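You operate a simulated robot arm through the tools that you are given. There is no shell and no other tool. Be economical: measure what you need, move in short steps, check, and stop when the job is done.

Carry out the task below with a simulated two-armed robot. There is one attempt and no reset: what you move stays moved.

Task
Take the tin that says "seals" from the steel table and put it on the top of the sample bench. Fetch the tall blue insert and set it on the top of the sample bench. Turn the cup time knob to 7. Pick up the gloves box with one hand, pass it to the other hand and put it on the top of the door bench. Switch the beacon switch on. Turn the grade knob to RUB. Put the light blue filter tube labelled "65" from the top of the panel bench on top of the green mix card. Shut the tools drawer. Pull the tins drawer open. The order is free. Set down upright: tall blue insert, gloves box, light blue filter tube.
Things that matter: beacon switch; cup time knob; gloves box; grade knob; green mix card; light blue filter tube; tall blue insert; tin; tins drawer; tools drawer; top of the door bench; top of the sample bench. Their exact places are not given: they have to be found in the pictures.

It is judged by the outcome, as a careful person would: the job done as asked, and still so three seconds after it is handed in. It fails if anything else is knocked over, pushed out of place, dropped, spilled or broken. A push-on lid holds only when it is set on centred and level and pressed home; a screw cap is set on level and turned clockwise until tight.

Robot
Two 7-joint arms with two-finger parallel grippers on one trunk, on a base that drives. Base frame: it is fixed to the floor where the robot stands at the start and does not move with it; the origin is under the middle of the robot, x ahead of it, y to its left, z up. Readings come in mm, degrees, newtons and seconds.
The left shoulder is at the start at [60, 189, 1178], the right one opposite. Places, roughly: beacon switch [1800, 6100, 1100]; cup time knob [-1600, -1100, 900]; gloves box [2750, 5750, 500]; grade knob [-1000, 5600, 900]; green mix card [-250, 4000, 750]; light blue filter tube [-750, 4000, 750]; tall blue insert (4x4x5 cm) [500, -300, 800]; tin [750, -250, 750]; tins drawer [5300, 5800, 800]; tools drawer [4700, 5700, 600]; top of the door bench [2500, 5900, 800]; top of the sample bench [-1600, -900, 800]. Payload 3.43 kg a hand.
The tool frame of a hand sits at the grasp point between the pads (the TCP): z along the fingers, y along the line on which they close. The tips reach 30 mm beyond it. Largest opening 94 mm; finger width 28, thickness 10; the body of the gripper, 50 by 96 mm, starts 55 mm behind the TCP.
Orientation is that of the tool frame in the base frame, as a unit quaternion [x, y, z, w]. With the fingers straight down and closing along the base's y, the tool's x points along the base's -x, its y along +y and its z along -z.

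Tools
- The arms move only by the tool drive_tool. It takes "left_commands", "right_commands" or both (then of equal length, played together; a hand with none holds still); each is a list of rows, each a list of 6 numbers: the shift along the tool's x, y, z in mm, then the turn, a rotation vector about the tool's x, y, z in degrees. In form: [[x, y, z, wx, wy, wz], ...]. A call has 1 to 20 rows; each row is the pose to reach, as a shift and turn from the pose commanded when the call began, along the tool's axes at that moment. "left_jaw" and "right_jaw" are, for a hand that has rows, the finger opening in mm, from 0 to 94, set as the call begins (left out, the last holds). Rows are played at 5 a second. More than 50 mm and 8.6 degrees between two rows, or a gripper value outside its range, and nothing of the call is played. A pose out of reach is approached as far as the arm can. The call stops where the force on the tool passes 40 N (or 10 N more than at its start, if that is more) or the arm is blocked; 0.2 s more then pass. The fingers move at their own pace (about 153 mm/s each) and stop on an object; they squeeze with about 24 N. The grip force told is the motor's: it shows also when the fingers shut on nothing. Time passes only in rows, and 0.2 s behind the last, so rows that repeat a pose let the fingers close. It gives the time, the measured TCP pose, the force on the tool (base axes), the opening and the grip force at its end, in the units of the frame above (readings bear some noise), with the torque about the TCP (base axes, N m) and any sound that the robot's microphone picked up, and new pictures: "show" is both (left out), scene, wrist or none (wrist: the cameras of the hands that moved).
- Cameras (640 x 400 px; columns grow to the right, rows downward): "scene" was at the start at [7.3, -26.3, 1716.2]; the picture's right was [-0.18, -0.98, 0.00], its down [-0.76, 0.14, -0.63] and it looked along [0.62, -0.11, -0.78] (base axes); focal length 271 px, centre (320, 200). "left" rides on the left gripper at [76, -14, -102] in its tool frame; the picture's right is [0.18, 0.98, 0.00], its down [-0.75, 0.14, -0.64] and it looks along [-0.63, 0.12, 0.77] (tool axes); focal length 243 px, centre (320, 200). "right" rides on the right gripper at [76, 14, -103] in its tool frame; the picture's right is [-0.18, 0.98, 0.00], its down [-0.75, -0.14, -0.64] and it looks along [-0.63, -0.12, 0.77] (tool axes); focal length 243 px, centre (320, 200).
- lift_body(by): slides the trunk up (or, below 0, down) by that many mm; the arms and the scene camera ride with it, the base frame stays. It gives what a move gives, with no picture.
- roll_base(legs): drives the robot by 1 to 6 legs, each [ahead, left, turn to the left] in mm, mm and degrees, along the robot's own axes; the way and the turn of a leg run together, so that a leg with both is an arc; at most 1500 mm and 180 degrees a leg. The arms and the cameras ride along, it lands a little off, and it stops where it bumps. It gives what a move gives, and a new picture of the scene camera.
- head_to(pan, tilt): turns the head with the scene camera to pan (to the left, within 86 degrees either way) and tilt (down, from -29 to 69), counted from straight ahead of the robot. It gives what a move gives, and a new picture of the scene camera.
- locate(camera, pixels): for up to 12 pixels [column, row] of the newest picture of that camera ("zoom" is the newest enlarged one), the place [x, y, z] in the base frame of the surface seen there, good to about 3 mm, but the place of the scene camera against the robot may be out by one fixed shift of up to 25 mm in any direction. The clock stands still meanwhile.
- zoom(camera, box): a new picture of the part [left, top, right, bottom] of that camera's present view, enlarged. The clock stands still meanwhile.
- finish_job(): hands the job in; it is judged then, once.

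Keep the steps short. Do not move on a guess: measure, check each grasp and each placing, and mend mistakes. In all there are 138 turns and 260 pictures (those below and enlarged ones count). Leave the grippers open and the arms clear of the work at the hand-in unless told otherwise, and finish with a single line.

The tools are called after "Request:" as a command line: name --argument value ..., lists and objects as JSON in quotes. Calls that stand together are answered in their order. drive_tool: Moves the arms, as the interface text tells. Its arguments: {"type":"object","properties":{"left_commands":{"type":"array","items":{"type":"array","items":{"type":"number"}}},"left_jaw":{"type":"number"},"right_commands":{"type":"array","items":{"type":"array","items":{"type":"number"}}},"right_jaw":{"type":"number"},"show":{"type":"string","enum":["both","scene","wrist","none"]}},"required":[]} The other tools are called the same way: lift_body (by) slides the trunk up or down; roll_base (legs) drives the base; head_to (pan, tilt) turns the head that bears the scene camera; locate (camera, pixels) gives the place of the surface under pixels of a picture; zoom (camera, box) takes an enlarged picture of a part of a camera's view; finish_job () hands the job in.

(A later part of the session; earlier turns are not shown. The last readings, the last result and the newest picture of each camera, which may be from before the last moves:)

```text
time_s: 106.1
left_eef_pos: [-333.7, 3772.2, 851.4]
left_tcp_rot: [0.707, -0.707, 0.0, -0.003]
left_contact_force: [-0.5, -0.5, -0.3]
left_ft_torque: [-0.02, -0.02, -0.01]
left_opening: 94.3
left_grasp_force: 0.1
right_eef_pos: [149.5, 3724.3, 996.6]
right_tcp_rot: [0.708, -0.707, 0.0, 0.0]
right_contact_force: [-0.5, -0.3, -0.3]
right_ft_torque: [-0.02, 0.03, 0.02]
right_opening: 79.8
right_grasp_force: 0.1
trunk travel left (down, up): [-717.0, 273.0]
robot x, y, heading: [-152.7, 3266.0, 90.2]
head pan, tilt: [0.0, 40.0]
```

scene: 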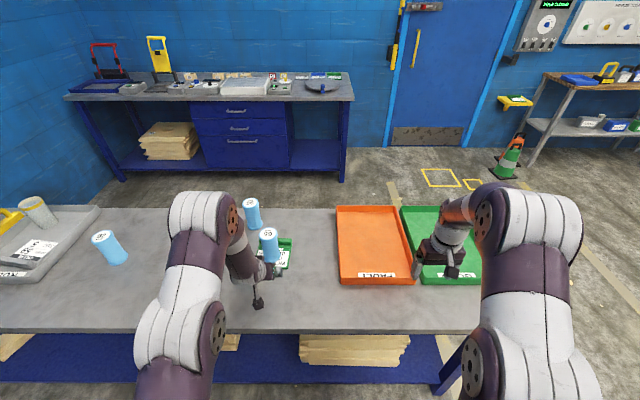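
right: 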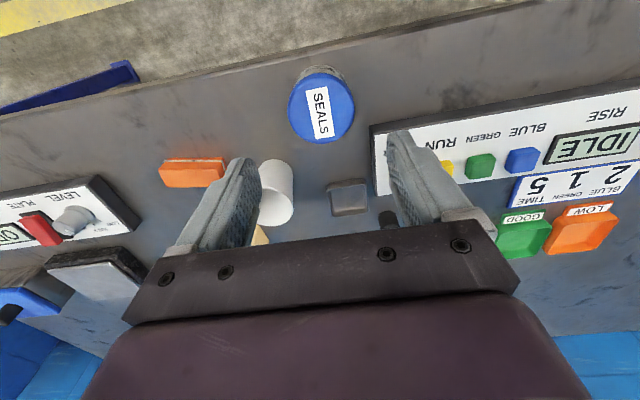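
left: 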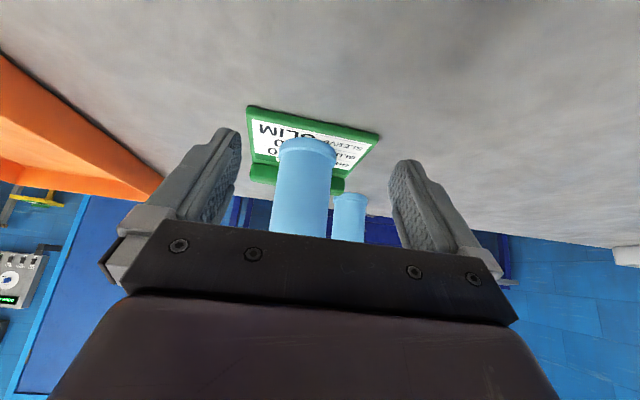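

I lift the left hand, then drive round the right end of the panel bench into the aisle, facing the back bench.

Request:
drive_tool --left_commands '[[20, 0, -45, 0, 0, 0], [40, 0, -90, 0, 0, 0], [40, 0, -135, 0, 0, 0], [40, 0, -150, 0, 0, 0]]' --show "none"

Request:
roll_base --legs '[[-100, 0, 0], [0, -1200, 0], [1500, 0, 0], [150, 0, 0]]'

```text
time_s: 107.1
left_eef_pos: [-332.5, 3733.4, 1003.9]
left_tcp_rot: [0.707, -0.707, -0.001, -0.002]
left_contact_force: [0.3, 0.5, -0.1]
left_ft_torque: [-0.01, -0.01, -0.02]
left_opening: 93.7
left_grasp_force: 0.1
right_eef_pos: [149.3, 3724.9, 996.1]
right_tcp_rot: [-0.707, 0.707, 0.0, 0.0]
right_contact_force: [-0.2, 0.3, -0.2]
right_ft_torque: [-0.01, -0.01, -0.02]
right_opening: 80.3
right_grasp_force: 0.0
trunk travel left (down, up): [-717.0, 273.0]
robot x, y, heading: [-149.0, 3267.8, 90.1]
head pan, tilt: [0.0, 40.0]
```

```text
time_s: 121.5
left_eef_pos: [806.1, 5214.3, 1003.7]
left_tcp_rot: [0.714, -0.701, -0.002, -0.003]
left_contact_force: [-0.6, -1.0, 0.6]
left_ft_torque: [0.0, 0.03, 0.02]
left_opening: 94.0
left_grasp_force: 0.1
right_eef_pos: [1286.4, 5214.8, 997.5]
right_tcp_rot: [0.714, -0.7, -0.001, 0.0]
right_contact_force: [-0.7, 0.7, -0.8]
right_ft_torque: [0.01, -0.03, -0.02]
right_opening: 79.9
right_grasp_force: 0.1
trunk travel left (down, up): [-717.0, 273.0]
robot x, y, heading: [993.5, 4751.0, 91.3]
head pan, tilt: [0.0, 40.0]
```

scene: 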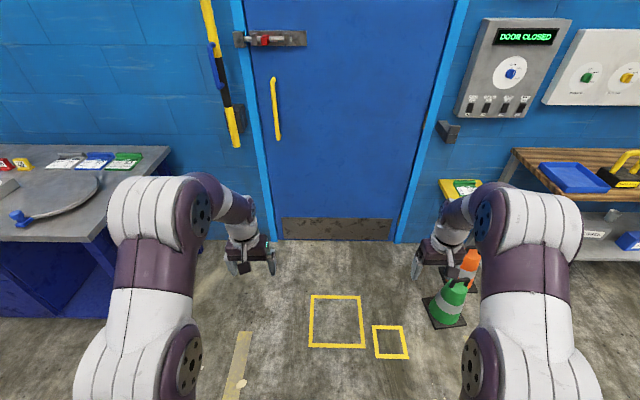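

The door panel with four switches is at (505,100) — the beacon switch may be there. I enlarge and measure it.

Request:
zoom --camera "scene" --box '[435, 5, 640, 200]'

Request:
locate --camera "scene" --pixels '[[473, 104], [489, 105], [505, 106], [521, 107], [510, 75], [460, 190], [475, 265], [448, 290], [448, 130], [590, 175], [500, 118]]'

```text
2.05 times, centred on (538, 102) of scene
```

zoom: 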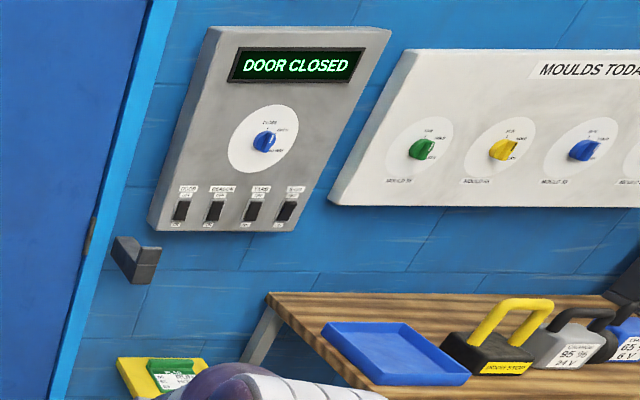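

```text
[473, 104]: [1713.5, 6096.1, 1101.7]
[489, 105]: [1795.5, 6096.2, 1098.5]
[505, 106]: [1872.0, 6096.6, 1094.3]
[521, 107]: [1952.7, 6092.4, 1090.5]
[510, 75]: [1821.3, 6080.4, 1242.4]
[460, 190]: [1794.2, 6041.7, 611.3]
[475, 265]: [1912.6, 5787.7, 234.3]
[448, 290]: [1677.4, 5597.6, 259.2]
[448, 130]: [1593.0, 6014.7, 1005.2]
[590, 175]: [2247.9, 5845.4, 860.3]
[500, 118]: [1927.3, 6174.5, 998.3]
```

Second switch (BEACON) at about (1795,6096,1100). I first turn the right hand so that its fingers point ahead, here in free space.

Request:
drive_tool --right_commands '[[-14, 0, -9, 0, -8.2, 0], [-28, 0, -18, 0, -16.4, 0], [-42, 0, -27, 0, -24.6, 0], [-56, 0, -36, 0, -32.8, 0], [-70, 0, -45, 0, -41, 0], [-84, 0, -54, 0, -49.2, 0], [-98, 0, -63, 0, -57.4, 0], [-112, 0, -72, 0, -65.6, 0], [-126, 0, -81, 0, -73.8, 0], [-140, 0, -90, 0, -82, 0], [-150, 0, -100, 0, -90, 0], [-150, 0, -100, 0, -90, 0]]' --right_jaw 0 --show "both"

```text
time_s: 124.1
left_eef_pos: [804.5, 5215.0, 1004.1]
left_tcp_rot: [0.713, -0.701, -0.001, -0.003]
left_contact_force: [0.9, -0.2, 0.3]
left_ft_torque: [-0.01, -0.02, 0.0]
left_opening: 94.1
left_grasp_force: 0.1
right_eef_pos: [1285.1, 5365.3, 1097.7]
right_tcp_rot: [-0.505, 0.495, 0.505, 0.495]
right_contact_force: [-0.4, -0.3, -0.6]
right_ft_torque: [-0.04, 0.02, 0.0]
right_opening: 0.0
right_grasp_force: 24.3
trunk travel left (down, up): [-717.0, 273.0]
robot x, y, heading: [996.4, 4748.5, 91.3]
head pan, tilt: [0.0, 40.0]
```

scene: 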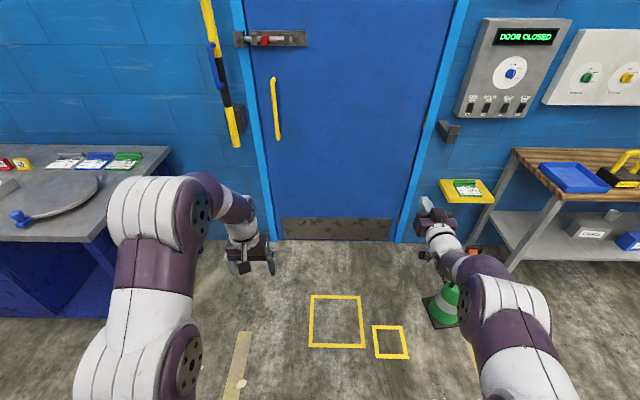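
right: 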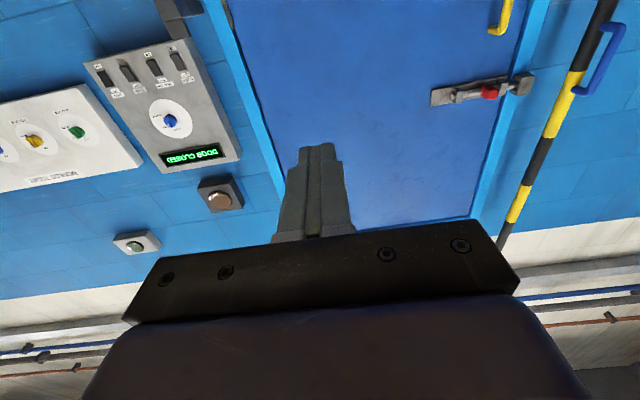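

Next I yaw the right hand 30° right, shift it right and slightly back and up, then drive to about (1190,5420), clear of the cones.

Request:
drive_tool --right_commands '[[-5, -45, -10, 6, 0, 0], [-10, -90, -20, 12, 0, 0], [-15, -135, -30, 18, 0, 0], [-20, -180, -45, 24, 0, 0], [-20, -225, -60, 30, 0, 0], [-20, -230, -60, 30, 0, 0]]' --show "none"

Request:
roll_base --legs '[[0, 0, -1.3], [0, -195, 0], [660, 0, 0]]'

Request:
zoom --camera "right" --box '[0, 0, 640, 400]'

```text
time_s: 125.5
left_eef_pos: [806.1, 5214.3, 1003.9]
left_tcp_rot: [0.713, -0.701, -0.002, -0.002]
left_contact_force: [0.4, 0.3, -0.5]
left_ft_torque: [0.02, 0.03, 0.01]
left_opening: 93.8
left_grasp_force: 0.0
right_eef_pos: [1504.1, 5272.5, 1132.3]
right_tcp_rot: [-0.362, 0.609, 0.361, 0.606]
right_contact_force: [0.0, 0.7, 0.5]
right_ft_torque: [0.01, 0.02, 0.0]
right_opening: 0.0
right_grasp_force: 24.0
right hand out of reach, approached as far as the arm can: row 5, 6
trunk travel left (down, up): [-717.0, 273.0]
robot x, y, heading: [992.4, 4748.6, 91.1]
head pan, tilt: [0.0, 40.0]
```

```text
time_s: 130.8
left_eef_pos: [990.2, 5905.5, 1002.4]
left_tcp_rot: [0.714, -0.7, -0.002, -0.003]
left_contact_force: [0.0, -0.4, 0.4]
left_ft_torque: [0.0, 0.03, 0.01]
left_opening: 94.3
left_grasp_force: 0.1
right_eef_pos: [1688.5, 5966.1, 1131.9]
right_tcp_rot: [-0.364, 0.607, 0.363, 0.606]
right_contact_force: [0.7, 0.4, -0.2]
right_ft_torque: [-0.01, 0.02, 0.0]
right_opening: 0.1
right_grasp_force: 24.3
trunk travel left (down, up): [-717.0, 273.0]
robot x, y, heading: [1175.3, 5441.3, 91.3]
head pan, tilt: [0.0, 40.0]
```

scene: 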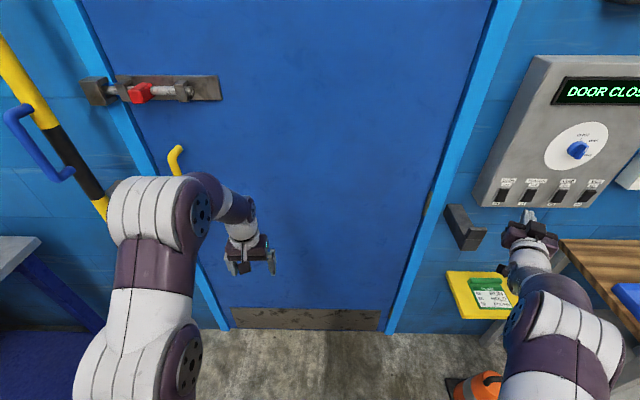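

```text
1.00 times, centred on (320, 200) of right (not enlarged: the box is as wide or as high as the picture)
```

zoom: 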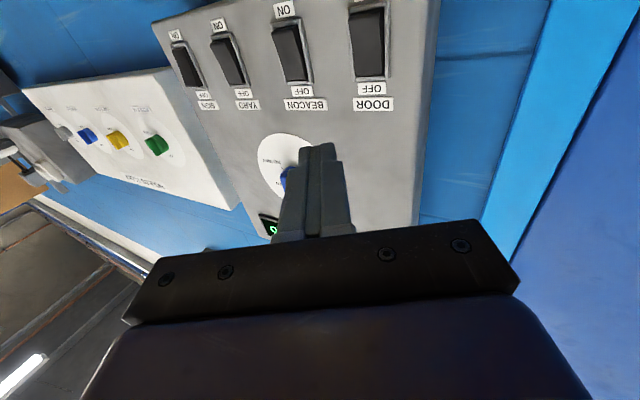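

Image is upside down: OFF is at the switch's top, ON at its bottom. I enlarge the BEACON switch and measure.

Request:
locate --camera "zoom" --pixels '[[282, 28], [288, 45], [296, 70], [296, 80], [310, 60], [340, 60], [302, 90], [370, 30], [375, 65]]'

Request:
zoom --camera "right" --box '[230, 0, 430, 120]'

```text
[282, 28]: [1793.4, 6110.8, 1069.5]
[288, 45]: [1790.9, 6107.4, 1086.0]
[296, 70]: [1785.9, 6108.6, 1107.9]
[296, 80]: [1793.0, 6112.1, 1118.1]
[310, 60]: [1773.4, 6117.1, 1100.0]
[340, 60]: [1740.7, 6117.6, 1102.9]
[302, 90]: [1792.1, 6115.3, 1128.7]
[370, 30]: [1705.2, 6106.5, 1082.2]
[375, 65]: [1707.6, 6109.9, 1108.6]
```

```text
3.20 times, centred on (330, 60) of right
```

zoom: 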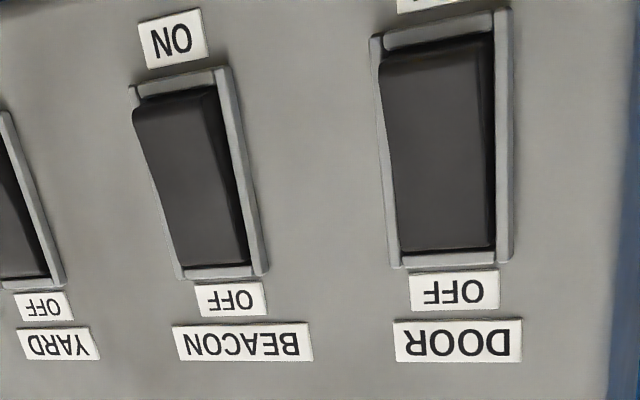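

The rocker's bottom (ON) end stands out; pressing there switches it on. Measure precise rocker points.

Request:
locate --camera "zoom" --pixels '[[175, 100], [175, 120], [190, 180], [210, 255], [240, 150], [135, 110], [215, 100], [300, 180]]'

```text
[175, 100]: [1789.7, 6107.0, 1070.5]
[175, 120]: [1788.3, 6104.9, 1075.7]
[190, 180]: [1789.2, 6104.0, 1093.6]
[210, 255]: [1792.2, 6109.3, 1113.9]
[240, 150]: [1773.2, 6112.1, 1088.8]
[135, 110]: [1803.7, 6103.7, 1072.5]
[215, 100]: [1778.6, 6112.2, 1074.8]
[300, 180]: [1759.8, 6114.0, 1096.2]
```

I press at (1789, z 1083). First sideways and down, then forward to about 13 mm short of the rocker.

Request:
drive_tool --right_commands '[[24, -20, 0, 0, 0, 0], [48, -40, 0, 0, 0, 0], [48, -40, 45, 0, 0, 0], [48, -40, 90, 0, 0, 0], [48, -40, 128, 0, 0, 0], [48, -40, 128, 0, 0, 0]]' --show "wrist"

```text
time_s: 132.2
left_eef_pos: [990.3, 5905.4, 1005.0]
left_tcp_rot: [0.714, -0.7, -0.001, -0.003]
left_contact_force: [0.3, -0.2, -0.5]
left_ft_torque: [-0.05, 0.0, -0.01]
left_opening: 93.8
left_grasp_force: 0.0
right_eef_pos: [1782.2, 6059.3, 1083.4]
right_tcp_rot: [-0.363, 0.607, 0.363, 0.606]
right_contact_force: [0.7, 0.4, 0.1]
right_ft_torque: [-0.01, 0.04, -0.02]
right_opening: 0.0
right_grasp_force: 23.6
trunk travel left (down, up): [-717.0, 273.0]
robot x, y, heading: [1180.0, 5444.1, 91.1]
head pan, tilt: [0.0, 40.0]
```

right: 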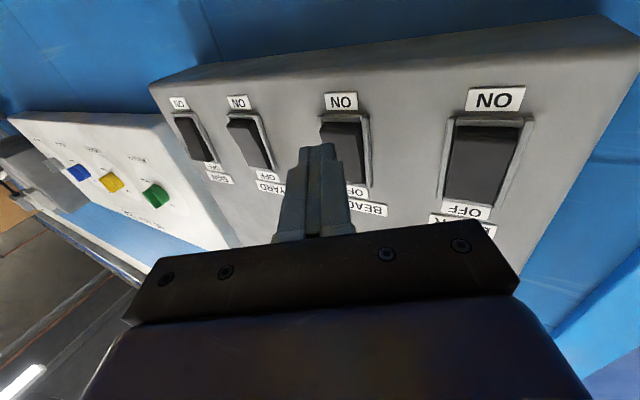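

Tip is on line with the rocker's ON half. I shift 4 mm left, 3 mm down and press straight towards the panel.

Request:
drive_tool --right_commands '[[3, 6, 2, 0, 0, 0], [3, 8.2, 7, 0, 0, 0], [3, 10.1, 10.4, 0, 0, 0], [3, 12, 14, 0, 0, 0], [3, 13.4, 16.6, 0, 0, 0], [3, 14.8, 19.2, 0, 0, 0], [3, 16.2, 21.8, 0, 0, 0]]' --show "wrist"

```text
time_s: 133.7
left_eef_pos: [987.2, 5903.3, 1006.1]
left_tcp_rot: [0.713, -0.701, -0.002, -0.004]
left_contact_force: [-0.8, 0.0, -0.1]
left_ft_torque: [0.02, 0.0, 0.01]
left_opening: 94.1
left_grasp_force: 0.0
right_eef_pos: [1780.2, 6075.9, 1080.1]
right_tcp_rot: [-0.363, 0.611, 0.36, 0.605]
right_contact_force: [-9.4, -22.8, 3.3]
right_ft_torque: [0.39, -0.14, 0.12]
right_opening: 0.0
right_grasp_force: 23.8
trunk travel left (down, up): [-717.0, 273.0]
robot x, y, heading: [1178.1, 5436.5, 90.9]
head pan, tilt: [0.0, 40.0]
stopped in row 7 (right hand): the force on the tool passed its limit at 43 N (the readings are from after the stop); the commanded pose is now the measured one
```

right: 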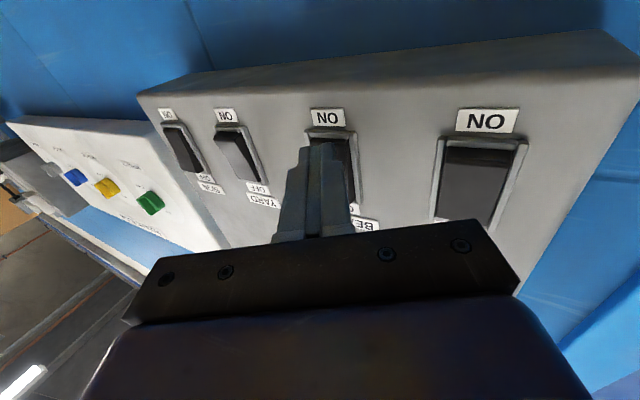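

I back off to look at the switch.

Request:
drive_tool --right_commands '[[0, -14, -26, 0, 0, 0], [0, -28, -53, 0, 0, 0], [0, -42, -80, 0, 0, 0], [0, -42, -80, 0, 0, 0]]' --show "none"

Request:
zoom --camera "right" --box '[180, 30, 500, 230]'

```text
time_s: 134.7
left_eef_pos: [989.2, 5905.7, 1003.1]
left_tcp_rot: [0.713, -0.701, -0.001, -0.002]
left_contact_force: [-0.5, 0.2, -0.7]
left_ft_torque: [0.02, -0.03, -0.02]
left_opening: 94.0
left_grasp_force: 0.1
right_eef_pos: [1780.3, 5991.2, 1075.3]
right_tcp_rot: [-0.364, 0.611, 0.361, 0.603]
right_contact_force: [-0.4, -0.4, -0.2]
right_ft_torque: [0.0, -0.02, 0.04]
right_opening: 0.1
right_grasp_force: 24.6
trunk travel left (down, up): [-717.0, 273.0]
robot x, y, heading: [1177.5, 5439.4, 91.2]
head pan, tilt: [0.0, 40.0]
```

```text
2.00 times, centred on (340, 130) of right
```

zoom: 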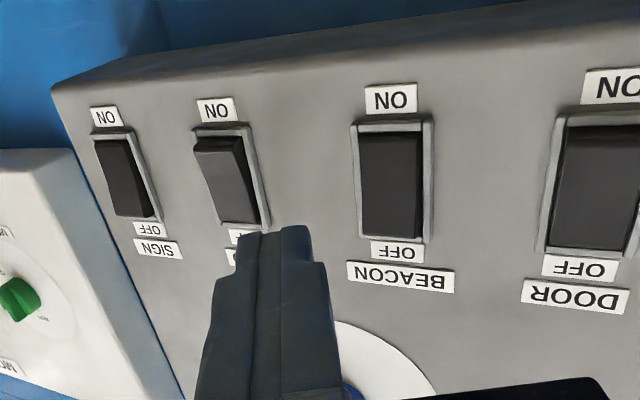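

BEACON's ON end now looks pushed in, unlike YARD. I verify by depth.

Request:
locate --camera "zoom" --pixels '[[390, 140], [390, 150], [392, 185], [393, 215], [393, 230], [220, 150], [240, 210], [450, 180]]'

Request:
zoom --camera "scene" --box '[470, 140, 640, 240]'

```text
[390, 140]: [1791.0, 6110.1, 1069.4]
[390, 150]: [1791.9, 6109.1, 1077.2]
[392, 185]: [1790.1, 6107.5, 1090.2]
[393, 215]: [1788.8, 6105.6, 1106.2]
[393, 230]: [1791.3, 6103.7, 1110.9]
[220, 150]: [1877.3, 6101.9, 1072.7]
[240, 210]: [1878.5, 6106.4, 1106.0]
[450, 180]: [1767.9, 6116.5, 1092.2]
```

```text
3.76 times, centred on (555, 190) of scene
```

zoom: 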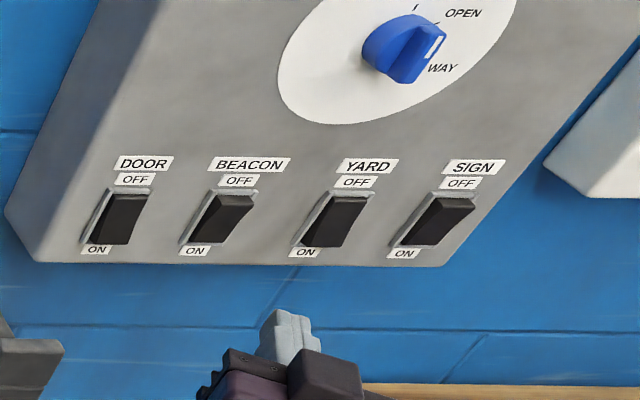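

The beacon is on. I back off into the aisle and bring the right hand back to pointing down.

Request:
roll_base --legs '[[-540, 0, -1]]'

Request:
drive_tool --right_commands '[[0, 40, -20, -7, 0, 0], [0, 80, -40, -14, 0, 0], [0, 120, -60, -21, 0, 0], [0, 160, -80, -28, 0, 0], [0, 190, -90, -28, 0, 0]]' --right_jaw 94 --show "none"

Request:
drive_tool --right_commands '[[0, 0, 0, 0, 8.2, 0], [0, 0, 0, 0, 16.4, 0], [0, 0, 0, 0, 24.6, 0], [0, 0, 0, 0, 32.8, 0], [0, 0, 0, 0, 41, 0], [0, 0, 0, 0, 49.2, 0], [0, 0, 0, 0, 57.4, 0], [0, 0, 0, 0, 65.6, 0], [0, 0, 0, 0, 73.8, 0], [0, 0, 0, 0, 82, 0], [0, 0, 0, 0, 90, 0]]' --show "none"

```text
time_s: 137.8
left_eef_pos: [1003.0, 5367.1, 1003.4]
left_tcp_rot: [0.709, -0.705, -0.001, -0.002]
left_contact_force: [-0.1, -0.8, -0.6]
left_ft_torque: [0.02, -0.02, 0.0]
left_opening: 93.9
left_grasp_force: 0.1
right_eef_pos: [1795.3, 5441.6, 1076.1]
right_tcp_rot: [-0.361, 0.613, 0.357, 0.606]
right_contact_force: [-0.4, -0.5, -0.2]
right_ft_torque: [0.0, -0.01, 0.02]
right_opening: 0.0
right_grasp_force: 23.9
trunk travel left (down, up): [-717.0, 273.0]
robot x, y, heading: [1188.8, 4895.9, 90.4]
head pan, tilt: [0.0, 40.0]
```

scene: 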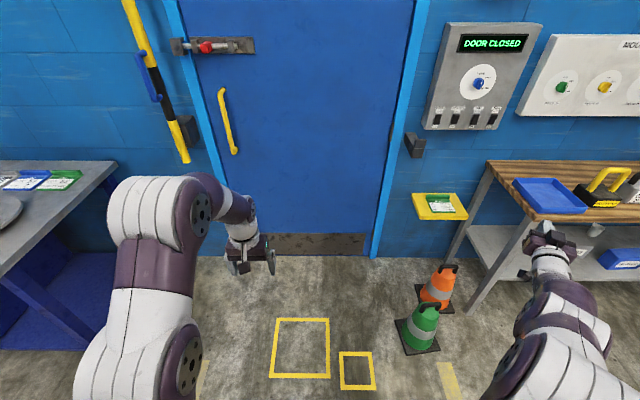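

```text
time_s: 139.0
left_eef_pos: [1003.4, 5366.5, 1003.9]
left_tcp_rot: [0.709, -0.705, -0.002, -0.002]
left_contact_force: [-0.7, 0.8, -1.3]
left_ft_torque: [-0.02, -0.04, -0.01]
left_opening: 94.0
left_grasp_force: 0.1
right_eef_pos: [1582.6, 5460.4, 1081.1]
right_tcp_rot: [-0.497, 0.511, 0.493, 0.5]
right_contact_force: [0.1, 0.4, 0.1]
right_ft_torque: [-0.03, -0.02, 0.0]
right_opening: 94.1
right_grasp_force: 0.1
right hand out of reach, approached as far as the arm can: row 4, 5
trunk travel left (down, up): [-717.0, 273.0]
robot x, y, heading: [1189.0, 4900.1, 90.2]
head pan, tilt: [0.0, 40.0]
```

```text
time_s: 141.4
left_eef_pos: [1002.4, 5368.2, 1004.0]
left_tcp_rot: [0.708, -0.706, -0.001, -0.003]
left_contact_force: [0.7, 0.4, 0.7]
left_ft_torque: [0.02, -0.01, 0.01]
left_opening: 93.9
left_grasp_force: 0.1
right_eef_pos: [1561.9, 5408.2, 1026.6]
right_tcp_rot: [-0.7, 0.714, 0.003, 0.005]
right_contact_force: [-0.1, -0.6, -0.3]
right_ft_torque: [-0.01, -0.02, -0.01]
right_opening: 94.1
right_grasp_force: 0.0
right hand out of reach, approached as far as the arm can: row 10, 11
trunk travel left (down, up): [-717.0, 273.0]
robot x, y, heading: [1184.6, 4902.0, 90.5]
head pan, tilt: [0.0, 40.0]
```

Drive left along the aisle to x ≈ -830.

Request:
roll_base --legs '[[-120, 0, 0], [0, 1500, 0], [0, 520, 0]]'

Request:
zoom --camera "scene" --box '[130, 80, 510, 300]'

```text
time_s: 152.5
left_eef_pos: [-1055.8, 5263.3, 1003.0]
left_tcp_rot: [-0.699, 0.715, 0.0, 0.002]
left_contact_force: [-0.3, -0.8, 0.6]
left_ft_torque: [0.0, 0.04, -0.01]
left_opening: 94.0
left_grasp_force: 0.1
right_eef_pos: [-495.0, 5290.6, 1027.3]
right_tcp_rot: [-0.69, 0.724, 0.003, 0.006]
right_contact_force: [-0.1, 0.4, 0.2]
right_ft_torque: [-0.03, 0.01, 0.03]
right_opening: 94.0
right_grasp_force: 0.1
trunk travel left (down, up): [-717.0, 273.0]
robot x, y, heading: [-883.4, 4789.7, 88.9]
head pan, tilt: [0.0, 40.0]
```

scene: 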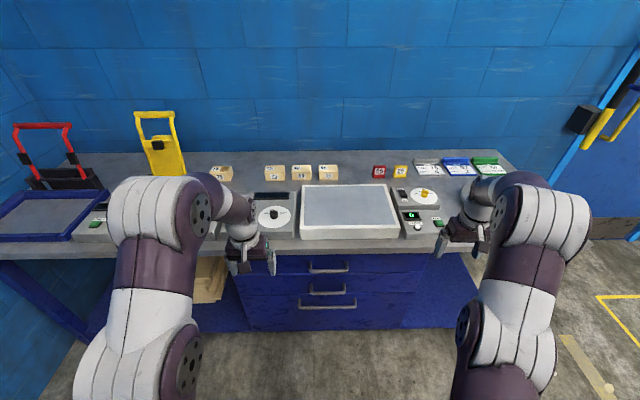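

```text
1.68 times, centred on (320, 190) of scene
```

zoom: 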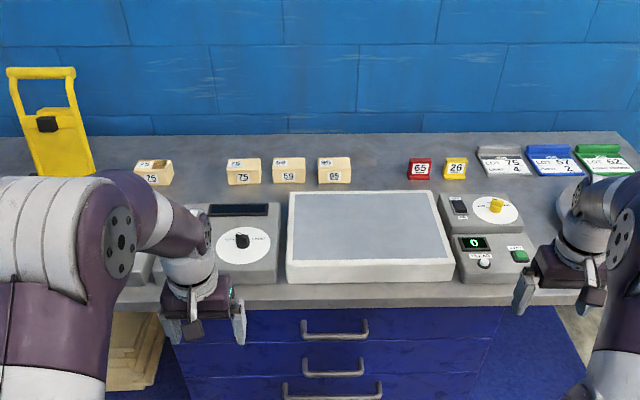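

Two dials: black at (272,214) and yellow at (424,195). Enlarge and measure both.

Request:
zoom --camera "scene" --box '[250, 185, 300, 240]'

Request:
zoom --camera "scene" --box '[385, 175, 455, 245]'

Request:
locate --camera "scene" --pixels '[[272, 211], [274, 216], [262, 214], [285, 213], [424, 192], [265, 232], [345, 205], [320, 255]]'

```text
7.27 times, centred on (275, 212) of scene
```

zoom: 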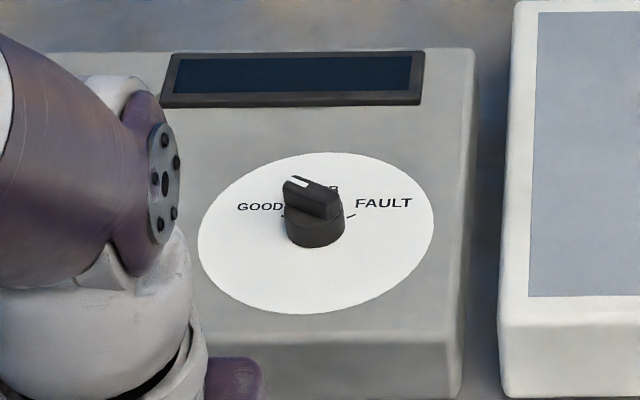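

```text
5.71 times, centred on (420, 210) of scene
```

zoom: 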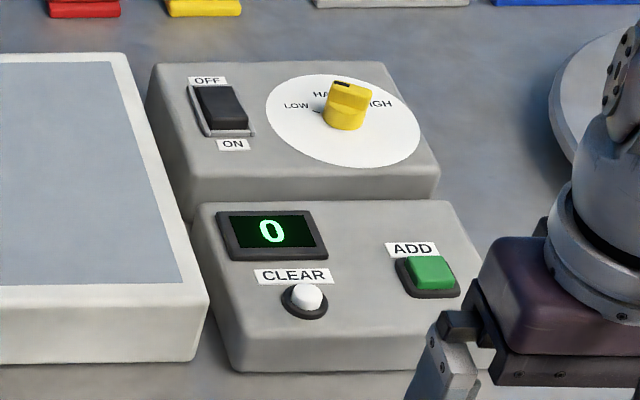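

```text
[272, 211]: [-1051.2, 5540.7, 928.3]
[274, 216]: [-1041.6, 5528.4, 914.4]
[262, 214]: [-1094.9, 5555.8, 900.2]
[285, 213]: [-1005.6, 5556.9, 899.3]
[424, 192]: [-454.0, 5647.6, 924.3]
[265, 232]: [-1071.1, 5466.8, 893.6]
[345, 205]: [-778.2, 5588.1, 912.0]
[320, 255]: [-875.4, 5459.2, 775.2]
```

The black dial reads GOOD–RUB–FAULT and points to GOOD; RUB is straight up. I drive 265 mm nearer and view it with the left wrist.

Request:
roll_base --legs '[[265, 0, 1.1]]'

Request:
drive_tool --left_commands '[[-10, -10, 0, 0, 0, 0], [-10, -10, 0, 0, 0, 0]]' --left_jaw 62 --show "wrist"

```text
time_s: 154.4
left_eef_pos: [-1059.0, 5525.8, 1003.2]
left_tcp_rot: [-0.705, 0.709, 0.002, 0.002]
left_contact_force: [0.2, -0.3, 0.0]
left_ft_torque: [-0.02, 0.01, 0.01]
left_opening: 94.1
left_grasp_force: 0.0
right_eef_pos: [-500.8, 5561.7, 1028.0]
right_tcp_rot: [-0.696, 0.718, 0.003, 0.006]
right_contact_force: [0.1, 0.0, -0.4]
right_ft_torque: [-0.01, 0.02, 0.0]
right_opening: 94.0
right_grasp_force: 0.1
trunk travel left (down, up): [-717.0, 273.0]
robot x, y, heading: [-879.9, 5057.9, 89.6]
head pan, tilt: [0.0, 40.0]
```

scene: 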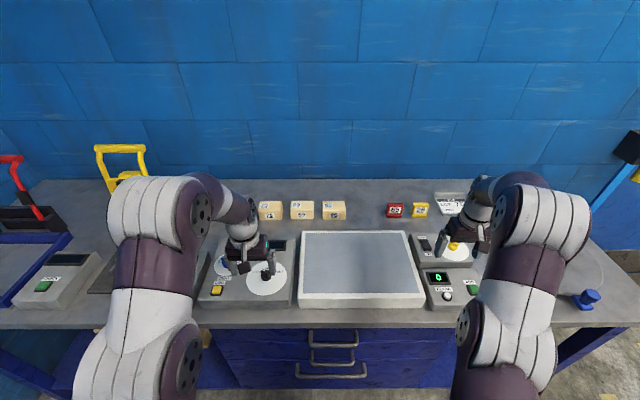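

```text
time_s: 155.0
left_eef_pos: [-1050.9, 5536.6, 1003.0]
left_tcp_rot: [-0.705, 0.709, 0.001, 0.003]
left_contact_force: [0.7, -0.3, -0.2]
left_ft_torque: [0.01, -0.02, -0.02]
left_opening: 62.2
left_grasp_force: 0.0
right_eef_pos: [-500.1, 5561.1, 1027.5]
right_tcp_rot: [-0.696, 0.718, 0.003, 0.007]
right_contact_force: [-0.2, -0.5, -0.3]
right_ft_torque: [-0.01, -0.01, -0.02]
right_opening: 93.8
right_grasp_force: 0.2
trunk travel left (down, up): [-717.0, 273.0]
robot x, y, heading: [-881.6, 5056.0, 89.5]
head pan, tilt: [0.0, 40.0]
```

left: 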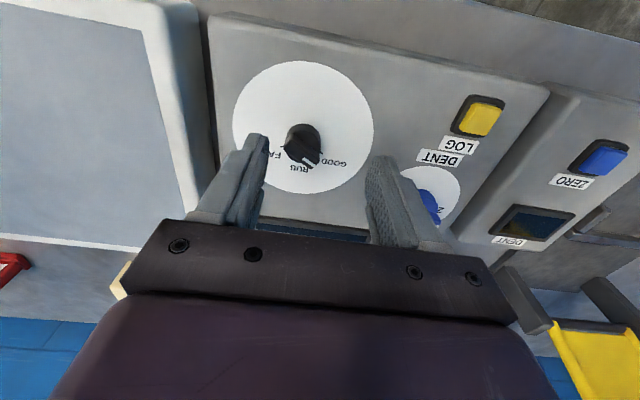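

Request:
zoom --camera "left" --box '[230, 90, 370, 200]'

Request:
locate --camera "zoom" --pixels '[[330, 195], [275, 190], [400, 310], [325, 250], [385, 235], [335, 130], [150, 180], [450, 260]]'

```text
3.64 times, centred on (300, 145) of left
```

zoom: 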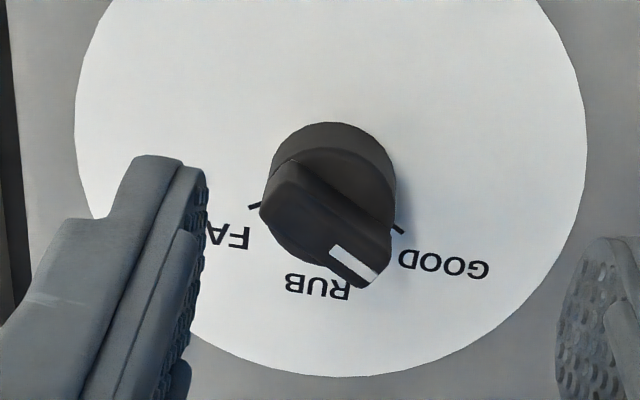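

```text
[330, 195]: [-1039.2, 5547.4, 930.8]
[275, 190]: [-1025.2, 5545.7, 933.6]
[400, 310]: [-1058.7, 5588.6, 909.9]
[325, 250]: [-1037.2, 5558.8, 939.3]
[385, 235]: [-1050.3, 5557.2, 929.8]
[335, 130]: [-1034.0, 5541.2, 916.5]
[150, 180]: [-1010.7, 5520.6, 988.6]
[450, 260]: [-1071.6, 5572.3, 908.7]
```

I measure the knob's collar and bar heights.

Request:
locate --camera "zoom" --pixels '[[340, 150], [370, 170], [375, 190], [300, 165], [275, 215], [370, 275], [320, 215], [350, 245], [290, 240], [300, 130]]'

```text
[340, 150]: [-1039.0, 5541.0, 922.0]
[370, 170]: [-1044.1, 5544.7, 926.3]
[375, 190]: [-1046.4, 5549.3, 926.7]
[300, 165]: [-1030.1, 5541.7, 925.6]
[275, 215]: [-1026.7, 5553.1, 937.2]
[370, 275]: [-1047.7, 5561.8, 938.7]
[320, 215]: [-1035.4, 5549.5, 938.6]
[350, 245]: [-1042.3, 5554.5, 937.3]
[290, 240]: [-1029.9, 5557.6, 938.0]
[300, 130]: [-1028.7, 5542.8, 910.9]
```

Bar top 938, collar top 926, centre (-1037.5,5555). I turn the left hand -60°, centre it and descend to z 958.

Request:
drive_tool --left_commands '[[-9, -7, 0, 0, 0, -8], [-18.4, -13.5, 0, 0, 0, -16], [-18.4, -13.5, 0, 0, 0, -24], [-18.4, -13.5, 0, 0, 0, -32], [-18.4, -13.5, 0, 0, 0, -40], [-18.4, -13.5, 0, 0, 0, -48], [-18.4, -13.5, 0, 0, 0, -56], [-18.4, -13.5, 10, 0, 0, -59], [-18.4, -13.5, 30, 0, 0, -59], [-18.4, -13.5, 44, 0, 0, -59], [-18.4, -13.5, 44, 0, 0, -59]]' --left_jaw 50 --show "wrist"

```text
time_s: 157.4
left_eef_pos: [-1033.5, 5555.0, 959.4]
left_tcp_rot: [0.963, -0.27, 0.0, -0.003]
left_contact_force: [-1.0, -0.1, -0.2]
left_ft_torque: [0.01, 0.0, 0.01]
left_opening: 49.9
left_grasp_force: 0.0
right_eef_pos: [-499.3, 5560.0, 1027.9]
right_tcp_rot: [-0.695, 0.719, 0.003, 0.006]
right_contact_force: [-0.4, -0.8, 0.5]
right_ft_torque: [0.03, -0.02, 0.0]
right_opening: 94.1
right_grasp_force: 0.1
trunk travel left (down, up): [-717.0, 273.0]
robot x, y, heading: [-882.8, 5057.3, 89.7]
head pan, tilt: [0.0, 40.0]
```

left: 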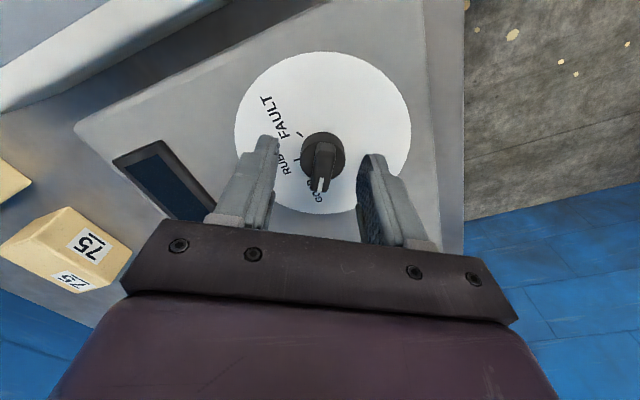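

The bar is aligned between the fingers. Close.

Request:
drive_tool --left_commands '[[0, 0, 0, 0, 0, 0], [0, 0, 0, 0, 0, 0], [0, 0, 0, 0, 0, 0]]' --left_jaw 0 --show "wrist"

```text
time_s: 158.2
left_eef_pos: [-1034.8, 5552.1, 960.1]
left_tcp_rot: [0.963, -0.27, 0.001, -0.002]
left_contact_force: [-6.6, -11.6, -5.5]
left_ft_torque: [-0.35, 0.41, 0.12]
left_opening: 11.7
left_grasp_force: 45.1
right_eef_pos: [-501.3, 5559.6, 1029.2]
right_tcp_rot: [-0.696, 0.718, 0.004, 0.007]
right_contact_force: [-0.9, -0.3, 0.2]
right_ft_torque: [-0.02, 0.0, -0.02]
right_opening: 94.0
right_grasp_force: 0.0
trunk travel left (down, up): [-717.0, 273.0]
robot x, y, heading: [-882.9, 5053.2, 89.8]
head pan, tilt: [0.0, 40.0]
```

left: 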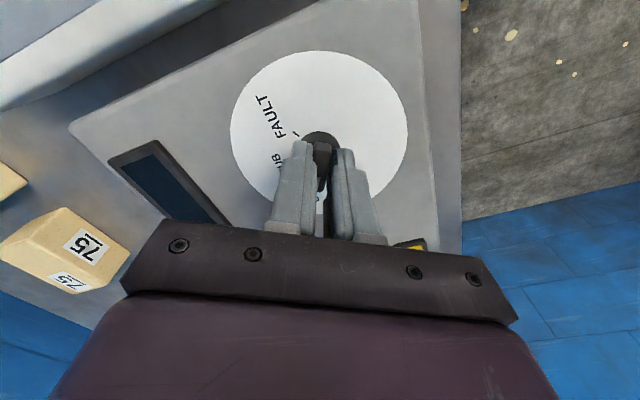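

Held on the 12 mm bar. I centre by -4 mm along the bar and turn 59° clockwise.

Request:
drive_tool --left_commands '[[-4, 1.5, 0, 0, 0, 0], [-4, 1.5, 0, 0, 0, 8.5], [-4, 1.5, 0, 0, 0, 17], [-4, 1.5, 0, 0, 0, 25.5], [-4, 1.5, 0, 0, 0, 34], [-4, 1.5, 0, 0, 0, 42.5], [-4, 1.5, 0, 0, 0, 51], [-4, 1.5, 0, 0, 0, 59], [-4, 1.5, 0, 0, 0, 59]]' --show "wrist"

```text
time_s: 159.6
left_eef_pos: [-1038.3, 5551.8, 958.5]
left_tcp_rot: [0.801, -0.599, 0.001, 0.001]
left_contact_force: [9.0, -7.8, 5.2]
left_ft_torque: [0.02, -0.35, -0.03]
left_opening: 11.9
left_grasp_force: 45.0
right_eef_pos: [-498.9, 5559.4, 1028.6]
right_tcp_rot: [-0.696, 0.718, 0.005, 0.006]
right_contact_force: [0.1, 0.8, 1.0]
right_ft_torque: [0.0, -0.03, 0.0]
right_opening: 94.0
right_grasp_force: 0.1
trunk travel left (down, up): [-717.0, 273.0]
robot x, y, heading: [-883.0, 5055.2, 89.7]
head pan, tilt: [0.0, 40.0]
stopped in row 7 (left hand): the force on the tool passed its limit at 40 N (the readings are from after the stop); the commanded pose is now the measured one
```

left: 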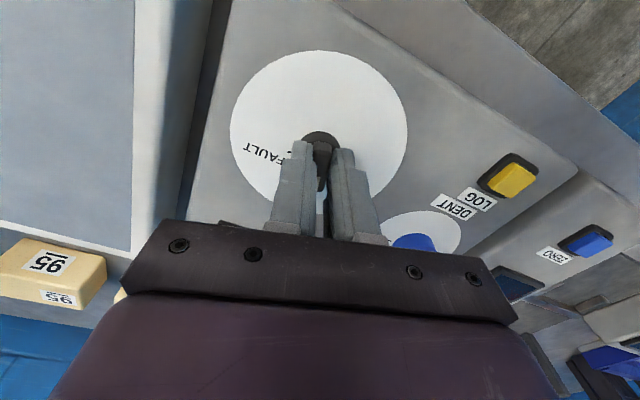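

Turned 42° so far; side force stopped it. I relieve the side force and turn the remaining 16°.

Request:
drive_tool --left_commands '[[2, -1.5, 0, 0, 0, 0], [2, -1.5, 0, 0, 0, 5], [2, -1.5, 0, 0, 0, 10], [2, -1.5, 0, 0, 0, 16.5], [2, -1.5, 0, 0, 0, 16.5]]' --show "none"

```text
time_s: 160.8
left_eef_pos: [-1038.5, 5550.5, 958.0]
left_tcp_rot: [-0.706, 0.708, -0.001, 0.001]
left_contact_force: [-14.2, -2.1, 17.3]
left_ft_torque: [-0.37, 0.56, 0.06]
left_opening: 12.0
left_grasp_force: 46.0
right_eef_pos: [-501.7, 5559.6, 1029.0]
right_tcp_rot: [-0.696, 0.718, 0.005, 0.007]
right_contact_force: [-0.8, -0.3, 0.5]
right_ft_torque: [0.03, -0.04, 0.0]
right_opening: 94.4
right_grasp_force: 0.1
trunk travel left (down, up): [-717.0, 273.0]
robot x, y, heading: [-884.7, 5057.0, 89.9]
head pan, tilt: [0.0, 40.0]
```

Now the hand is square to the bench. Open, rise and check the pointer.

Request:
drive_tool --left_commands '[[0, 0, 0, 0, 0, 0], [0, 0, 0, 0, 0, 0], [0, 0, -25, 0, 0, 0], [20, 0, -55, 0, 0, 0], [20, 0, -55, 0, 0, 0]]' --left_jaw 62 --show "none"

Request:
zoom --camera "left" --box '[250, 90, 390, 200]'

```text
time_s: 162.0
left_eef_pos: [-1036.8, 5532.3, 1013.7]
left_tcp_rot: [-0.707, 0.708, -0.001, -0.001]
left_contact_force: [-0.3, 0.3, -0.7]
left_ft_torque: [-0.03, 0.0, 0.03]
left_opening: 62.0
left_grasp_force: 0.1
right_eef_pos: [-500.7, 5561.3, 1026.6]
right_tcp_rot: [-0.696, 0.718, 0.004, 0.005]
right_contact_force: [-0.3, 0.7, -0.2]
right_ft_torque: [-0.02, -0.03, -0.04]
right_opening: 94.1
right_grasp_force: 0.1
trunk travel left (down, up): [-717.0, 273.0]
robot x, y, heading: [-880.9, 5058.0, 89.6]
head pan, tilt: [0.0, 40.0]
```

```text
3.64 times, centred on (320, 145) of left
```

zoom: 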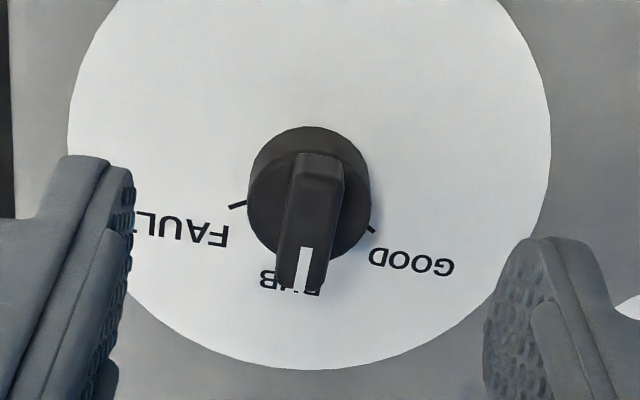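

The pointer is on RUB. I back into the aisle and drive right to the door bench.

Request:
roll_base --legs '[[-300, 0, 0.3], [0, -1500, 0], [0, -1500, 0], [0, -400, 0]]'

```text
time_s: 179.7
left_eef_pos: [2226.5, 5291.2, 1014.8]
left_tcp_rot: [0.718, -0.696, 0.001, 0.0]
left_contact_force: [-0.3, 0.0, 0.6]
left_ft_torque: [0.01, -0.02, 0.01]
left_opening: 62.2
left_grasp_force: 0.0
right_eef_pos: [2761.4, 5339.1, 1028.5]
right_tcp_rot: [0.708, -0.707, -0.004, -0.006]
right_contact_force: [0.7, -0.4, 0.5]
right_ft_torque: [0.0, 0.0, 0.03]
right_opening: 94.2
right_grasp_force: 0.1
trunk travel left (down, up): [-717.0, 273.0]
robot x, y, heading: [2395.9, 4817.9, 91.7]
head pan, tilt: [0.0, 40.0]
```

scene: 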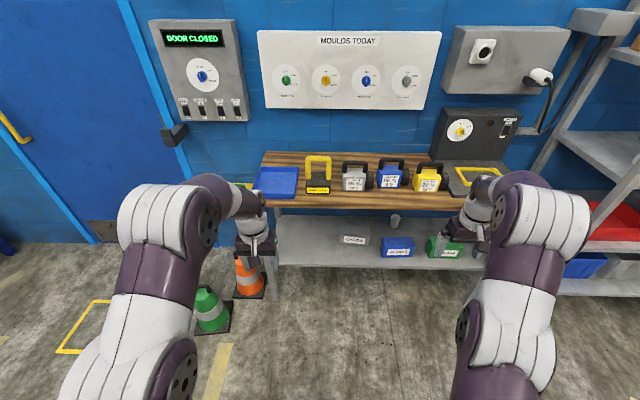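

I see boxes on the lower shelf at (355,240), (397,247), (445,247). Enlarge and measure.

Request:
zoom --camera "scene" --box '[240, 140, 520, 290]'

Request:
locate --camera "scene" --pixels '[[355, 238], [397, 250], [384, 240], [412, 240], [397, 238], [445, 245], [330, 265], [330, 205], [330, 165], [350, 195], [290, 195], [400, 264]]'

```text
2.29 times, centred on (380, 215) of scene
```

zoom: 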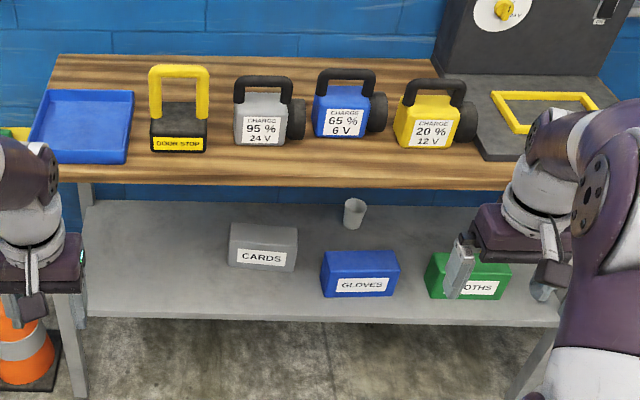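

```text
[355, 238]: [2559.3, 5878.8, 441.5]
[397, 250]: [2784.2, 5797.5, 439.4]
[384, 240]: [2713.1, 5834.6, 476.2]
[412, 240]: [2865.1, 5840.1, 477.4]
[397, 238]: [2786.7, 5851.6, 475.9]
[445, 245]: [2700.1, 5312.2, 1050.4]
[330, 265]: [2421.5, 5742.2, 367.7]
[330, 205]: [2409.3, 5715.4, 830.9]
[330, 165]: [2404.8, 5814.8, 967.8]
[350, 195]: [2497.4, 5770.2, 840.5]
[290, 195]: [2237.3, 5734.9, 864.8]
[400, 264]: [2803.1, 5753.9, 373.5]
```

The GLOVES box is the blue one, near x 2713–2865, on the lower shelf (z ≈ 383). I move right and lower the trunk to look closer under the top.

Request:
roll_base --legs '[[150, -200, -1.7]]'

Request:
lift_body --by -400

Request:
head_to --pan -12 --tilt 35

```text
time_s: 181.5
left_eef_pos: [2432.6, 5451.3, 1013.6]
left_tcp_rot: [0.708, -0.706, 0.0, 0.0]
left_contact_force: [-0.2, -0.6, 1.0]
left_ft_torque: [0.0, 0.0, -0.02]
left_opening: 62.0
left_grasp_force: 0.1
right_eef_pos: [2970.2, 5481.4, 1029.5]
right_tcp_rot: [-0.698, 0.716, 0.004, 0.006]
right_contact_force: [0.6, -0.1, 0.2]
right_ft_torque: [0.04, 0.01, -0.01]
right_opening: 94.1
right_grasp_force: 0.0
trunk travel left (down, up): [-717.0, 273.0]
robot x, y, heading: [2589.5, 4974.1, 89.9]
head pan, tilt: [0.0, 40.0]
```

scene: 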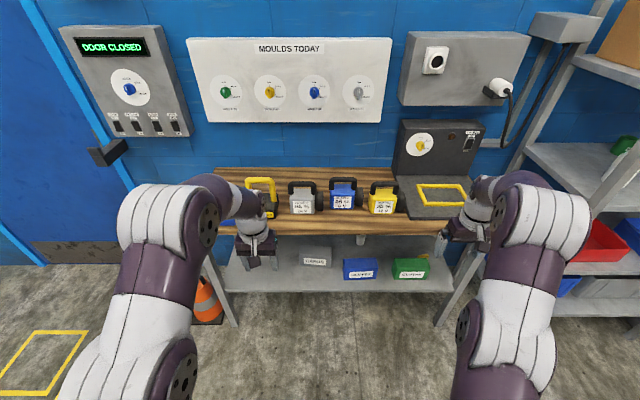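

```text
time_s: 185.3
left_eef_pos: [2433.4, 5452.0, 615.1]
left_tcp_rot: [0.708, -0.706, 0.0, 0.001]
left_contact_force: [-1.1, -1.2, -0.1]
left_ft_torque: [-0.03, 0.02, -0.02]
left_opening: 62.0
left_grasp_force: 0.1
right_eef_pos: [2968.7, 5481.4, 627.9]
right_tcp_rot: [-0.697, 0.717, 0.004, 0.006]
right_contact_force: [0.0, -0.1, -0.5]
right_ft_torque: [0.02, 0.02, 0.01]
right_opening: 93.9
right_grasp_force: 0.2
trunk travel left (down, up): [-317.0, 673.0]
robot x, y, heading: [2589.1, 4977.7, 90.1]
head pan, tilt: [0.0, 40.0]
```

```text
time_s: 186.1
left_eef_pos: [2433.6, 5449.2, 614.0]
left_tcp_rot: [0.708, -0.706, 0.0, 0.0]
left_contact_force: [1.1, 0.1, -0.2]
left_ft_torque: [0.0, 0.01, -0.04]
left_opening: 62.0
left_grasp_force: 0.0
right_eef_pos: [2970.6, 5482.3, 628.2]
right_tcp_rot: [-0.698, 0.716, 0.003, 0.006]
right_contact_force: [0.5, -0.5, 0.3]
right_ft_torque: [0.01, -0.02, 0.02]
right_opening: 93.9
right_grasp_force: 0.0
trunk travel left (down, up): [-317.0, 673.0]
robot x, y, heading: [2591.2, 4973.6, 90.2]
head pan, tilt: [-12.0, 35.0]
```

scene: 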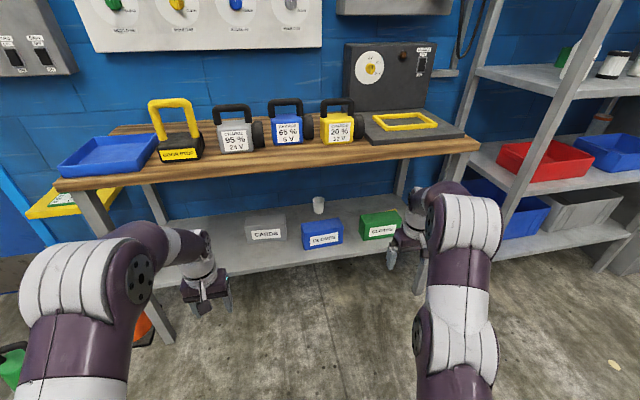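

Request:
zoom --camera "scene" --box '[230, 120, 470, 280]'

Request:
locate --camera "zoom" --pixels '[[245, 275], [247, 320], [190, 270], [195, 332], [298, 258], [300, 310], [200, 260], [285, 252], [240, 240], [270, 360], [240, 130], [240, 110]]'

Request:
locate --camera "scene" --pixels '[[180, 160], [238, 152], [290, 145], [340, 140], [210, 145], [205, 170], [260, 160], [212, 135], [310, 145], [140, 170], [320, 145], [370, 130]]'

```text
2.50 times, centred on (350, 200) of scene
```

zoom: 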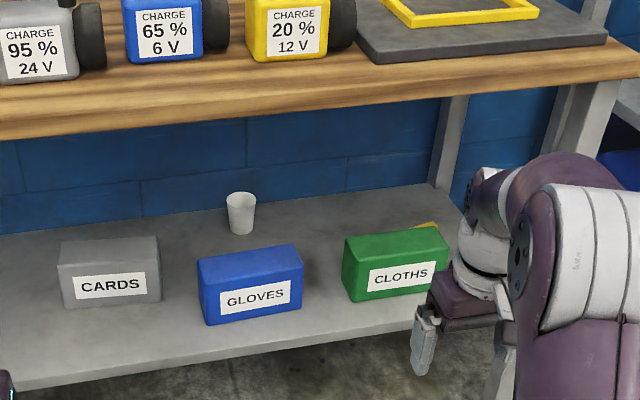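

```text
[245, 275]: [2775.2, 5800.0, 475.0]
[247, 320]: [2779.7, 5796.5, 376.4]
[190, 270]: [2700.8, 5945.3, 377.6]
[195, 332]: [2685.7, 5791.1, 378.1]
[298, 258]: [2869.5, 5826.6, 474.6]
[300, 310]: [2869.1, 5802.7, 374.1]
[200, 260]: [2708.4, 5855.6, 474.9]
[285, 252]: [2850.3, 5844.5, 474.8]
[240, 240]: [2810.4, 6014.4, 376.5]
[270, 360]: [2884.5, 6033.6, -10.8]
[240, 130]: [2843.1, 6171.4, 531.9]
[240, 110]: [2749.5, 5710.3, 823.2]
```

```text
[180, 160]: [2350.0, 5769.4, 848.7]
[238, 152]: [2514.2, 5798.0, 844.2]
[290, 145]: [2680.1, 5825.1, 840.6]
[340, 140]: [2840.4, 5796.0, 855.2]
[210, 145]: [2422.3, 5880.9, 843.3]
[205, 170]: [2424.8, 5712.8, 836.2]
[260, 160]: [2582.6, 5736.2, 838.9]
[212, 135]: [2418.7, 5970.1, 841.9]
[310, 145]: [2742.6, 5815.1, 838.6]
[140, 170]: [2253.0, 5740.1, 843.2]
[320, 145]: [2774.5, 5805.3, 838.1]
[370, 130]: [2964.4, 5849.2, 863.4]
```

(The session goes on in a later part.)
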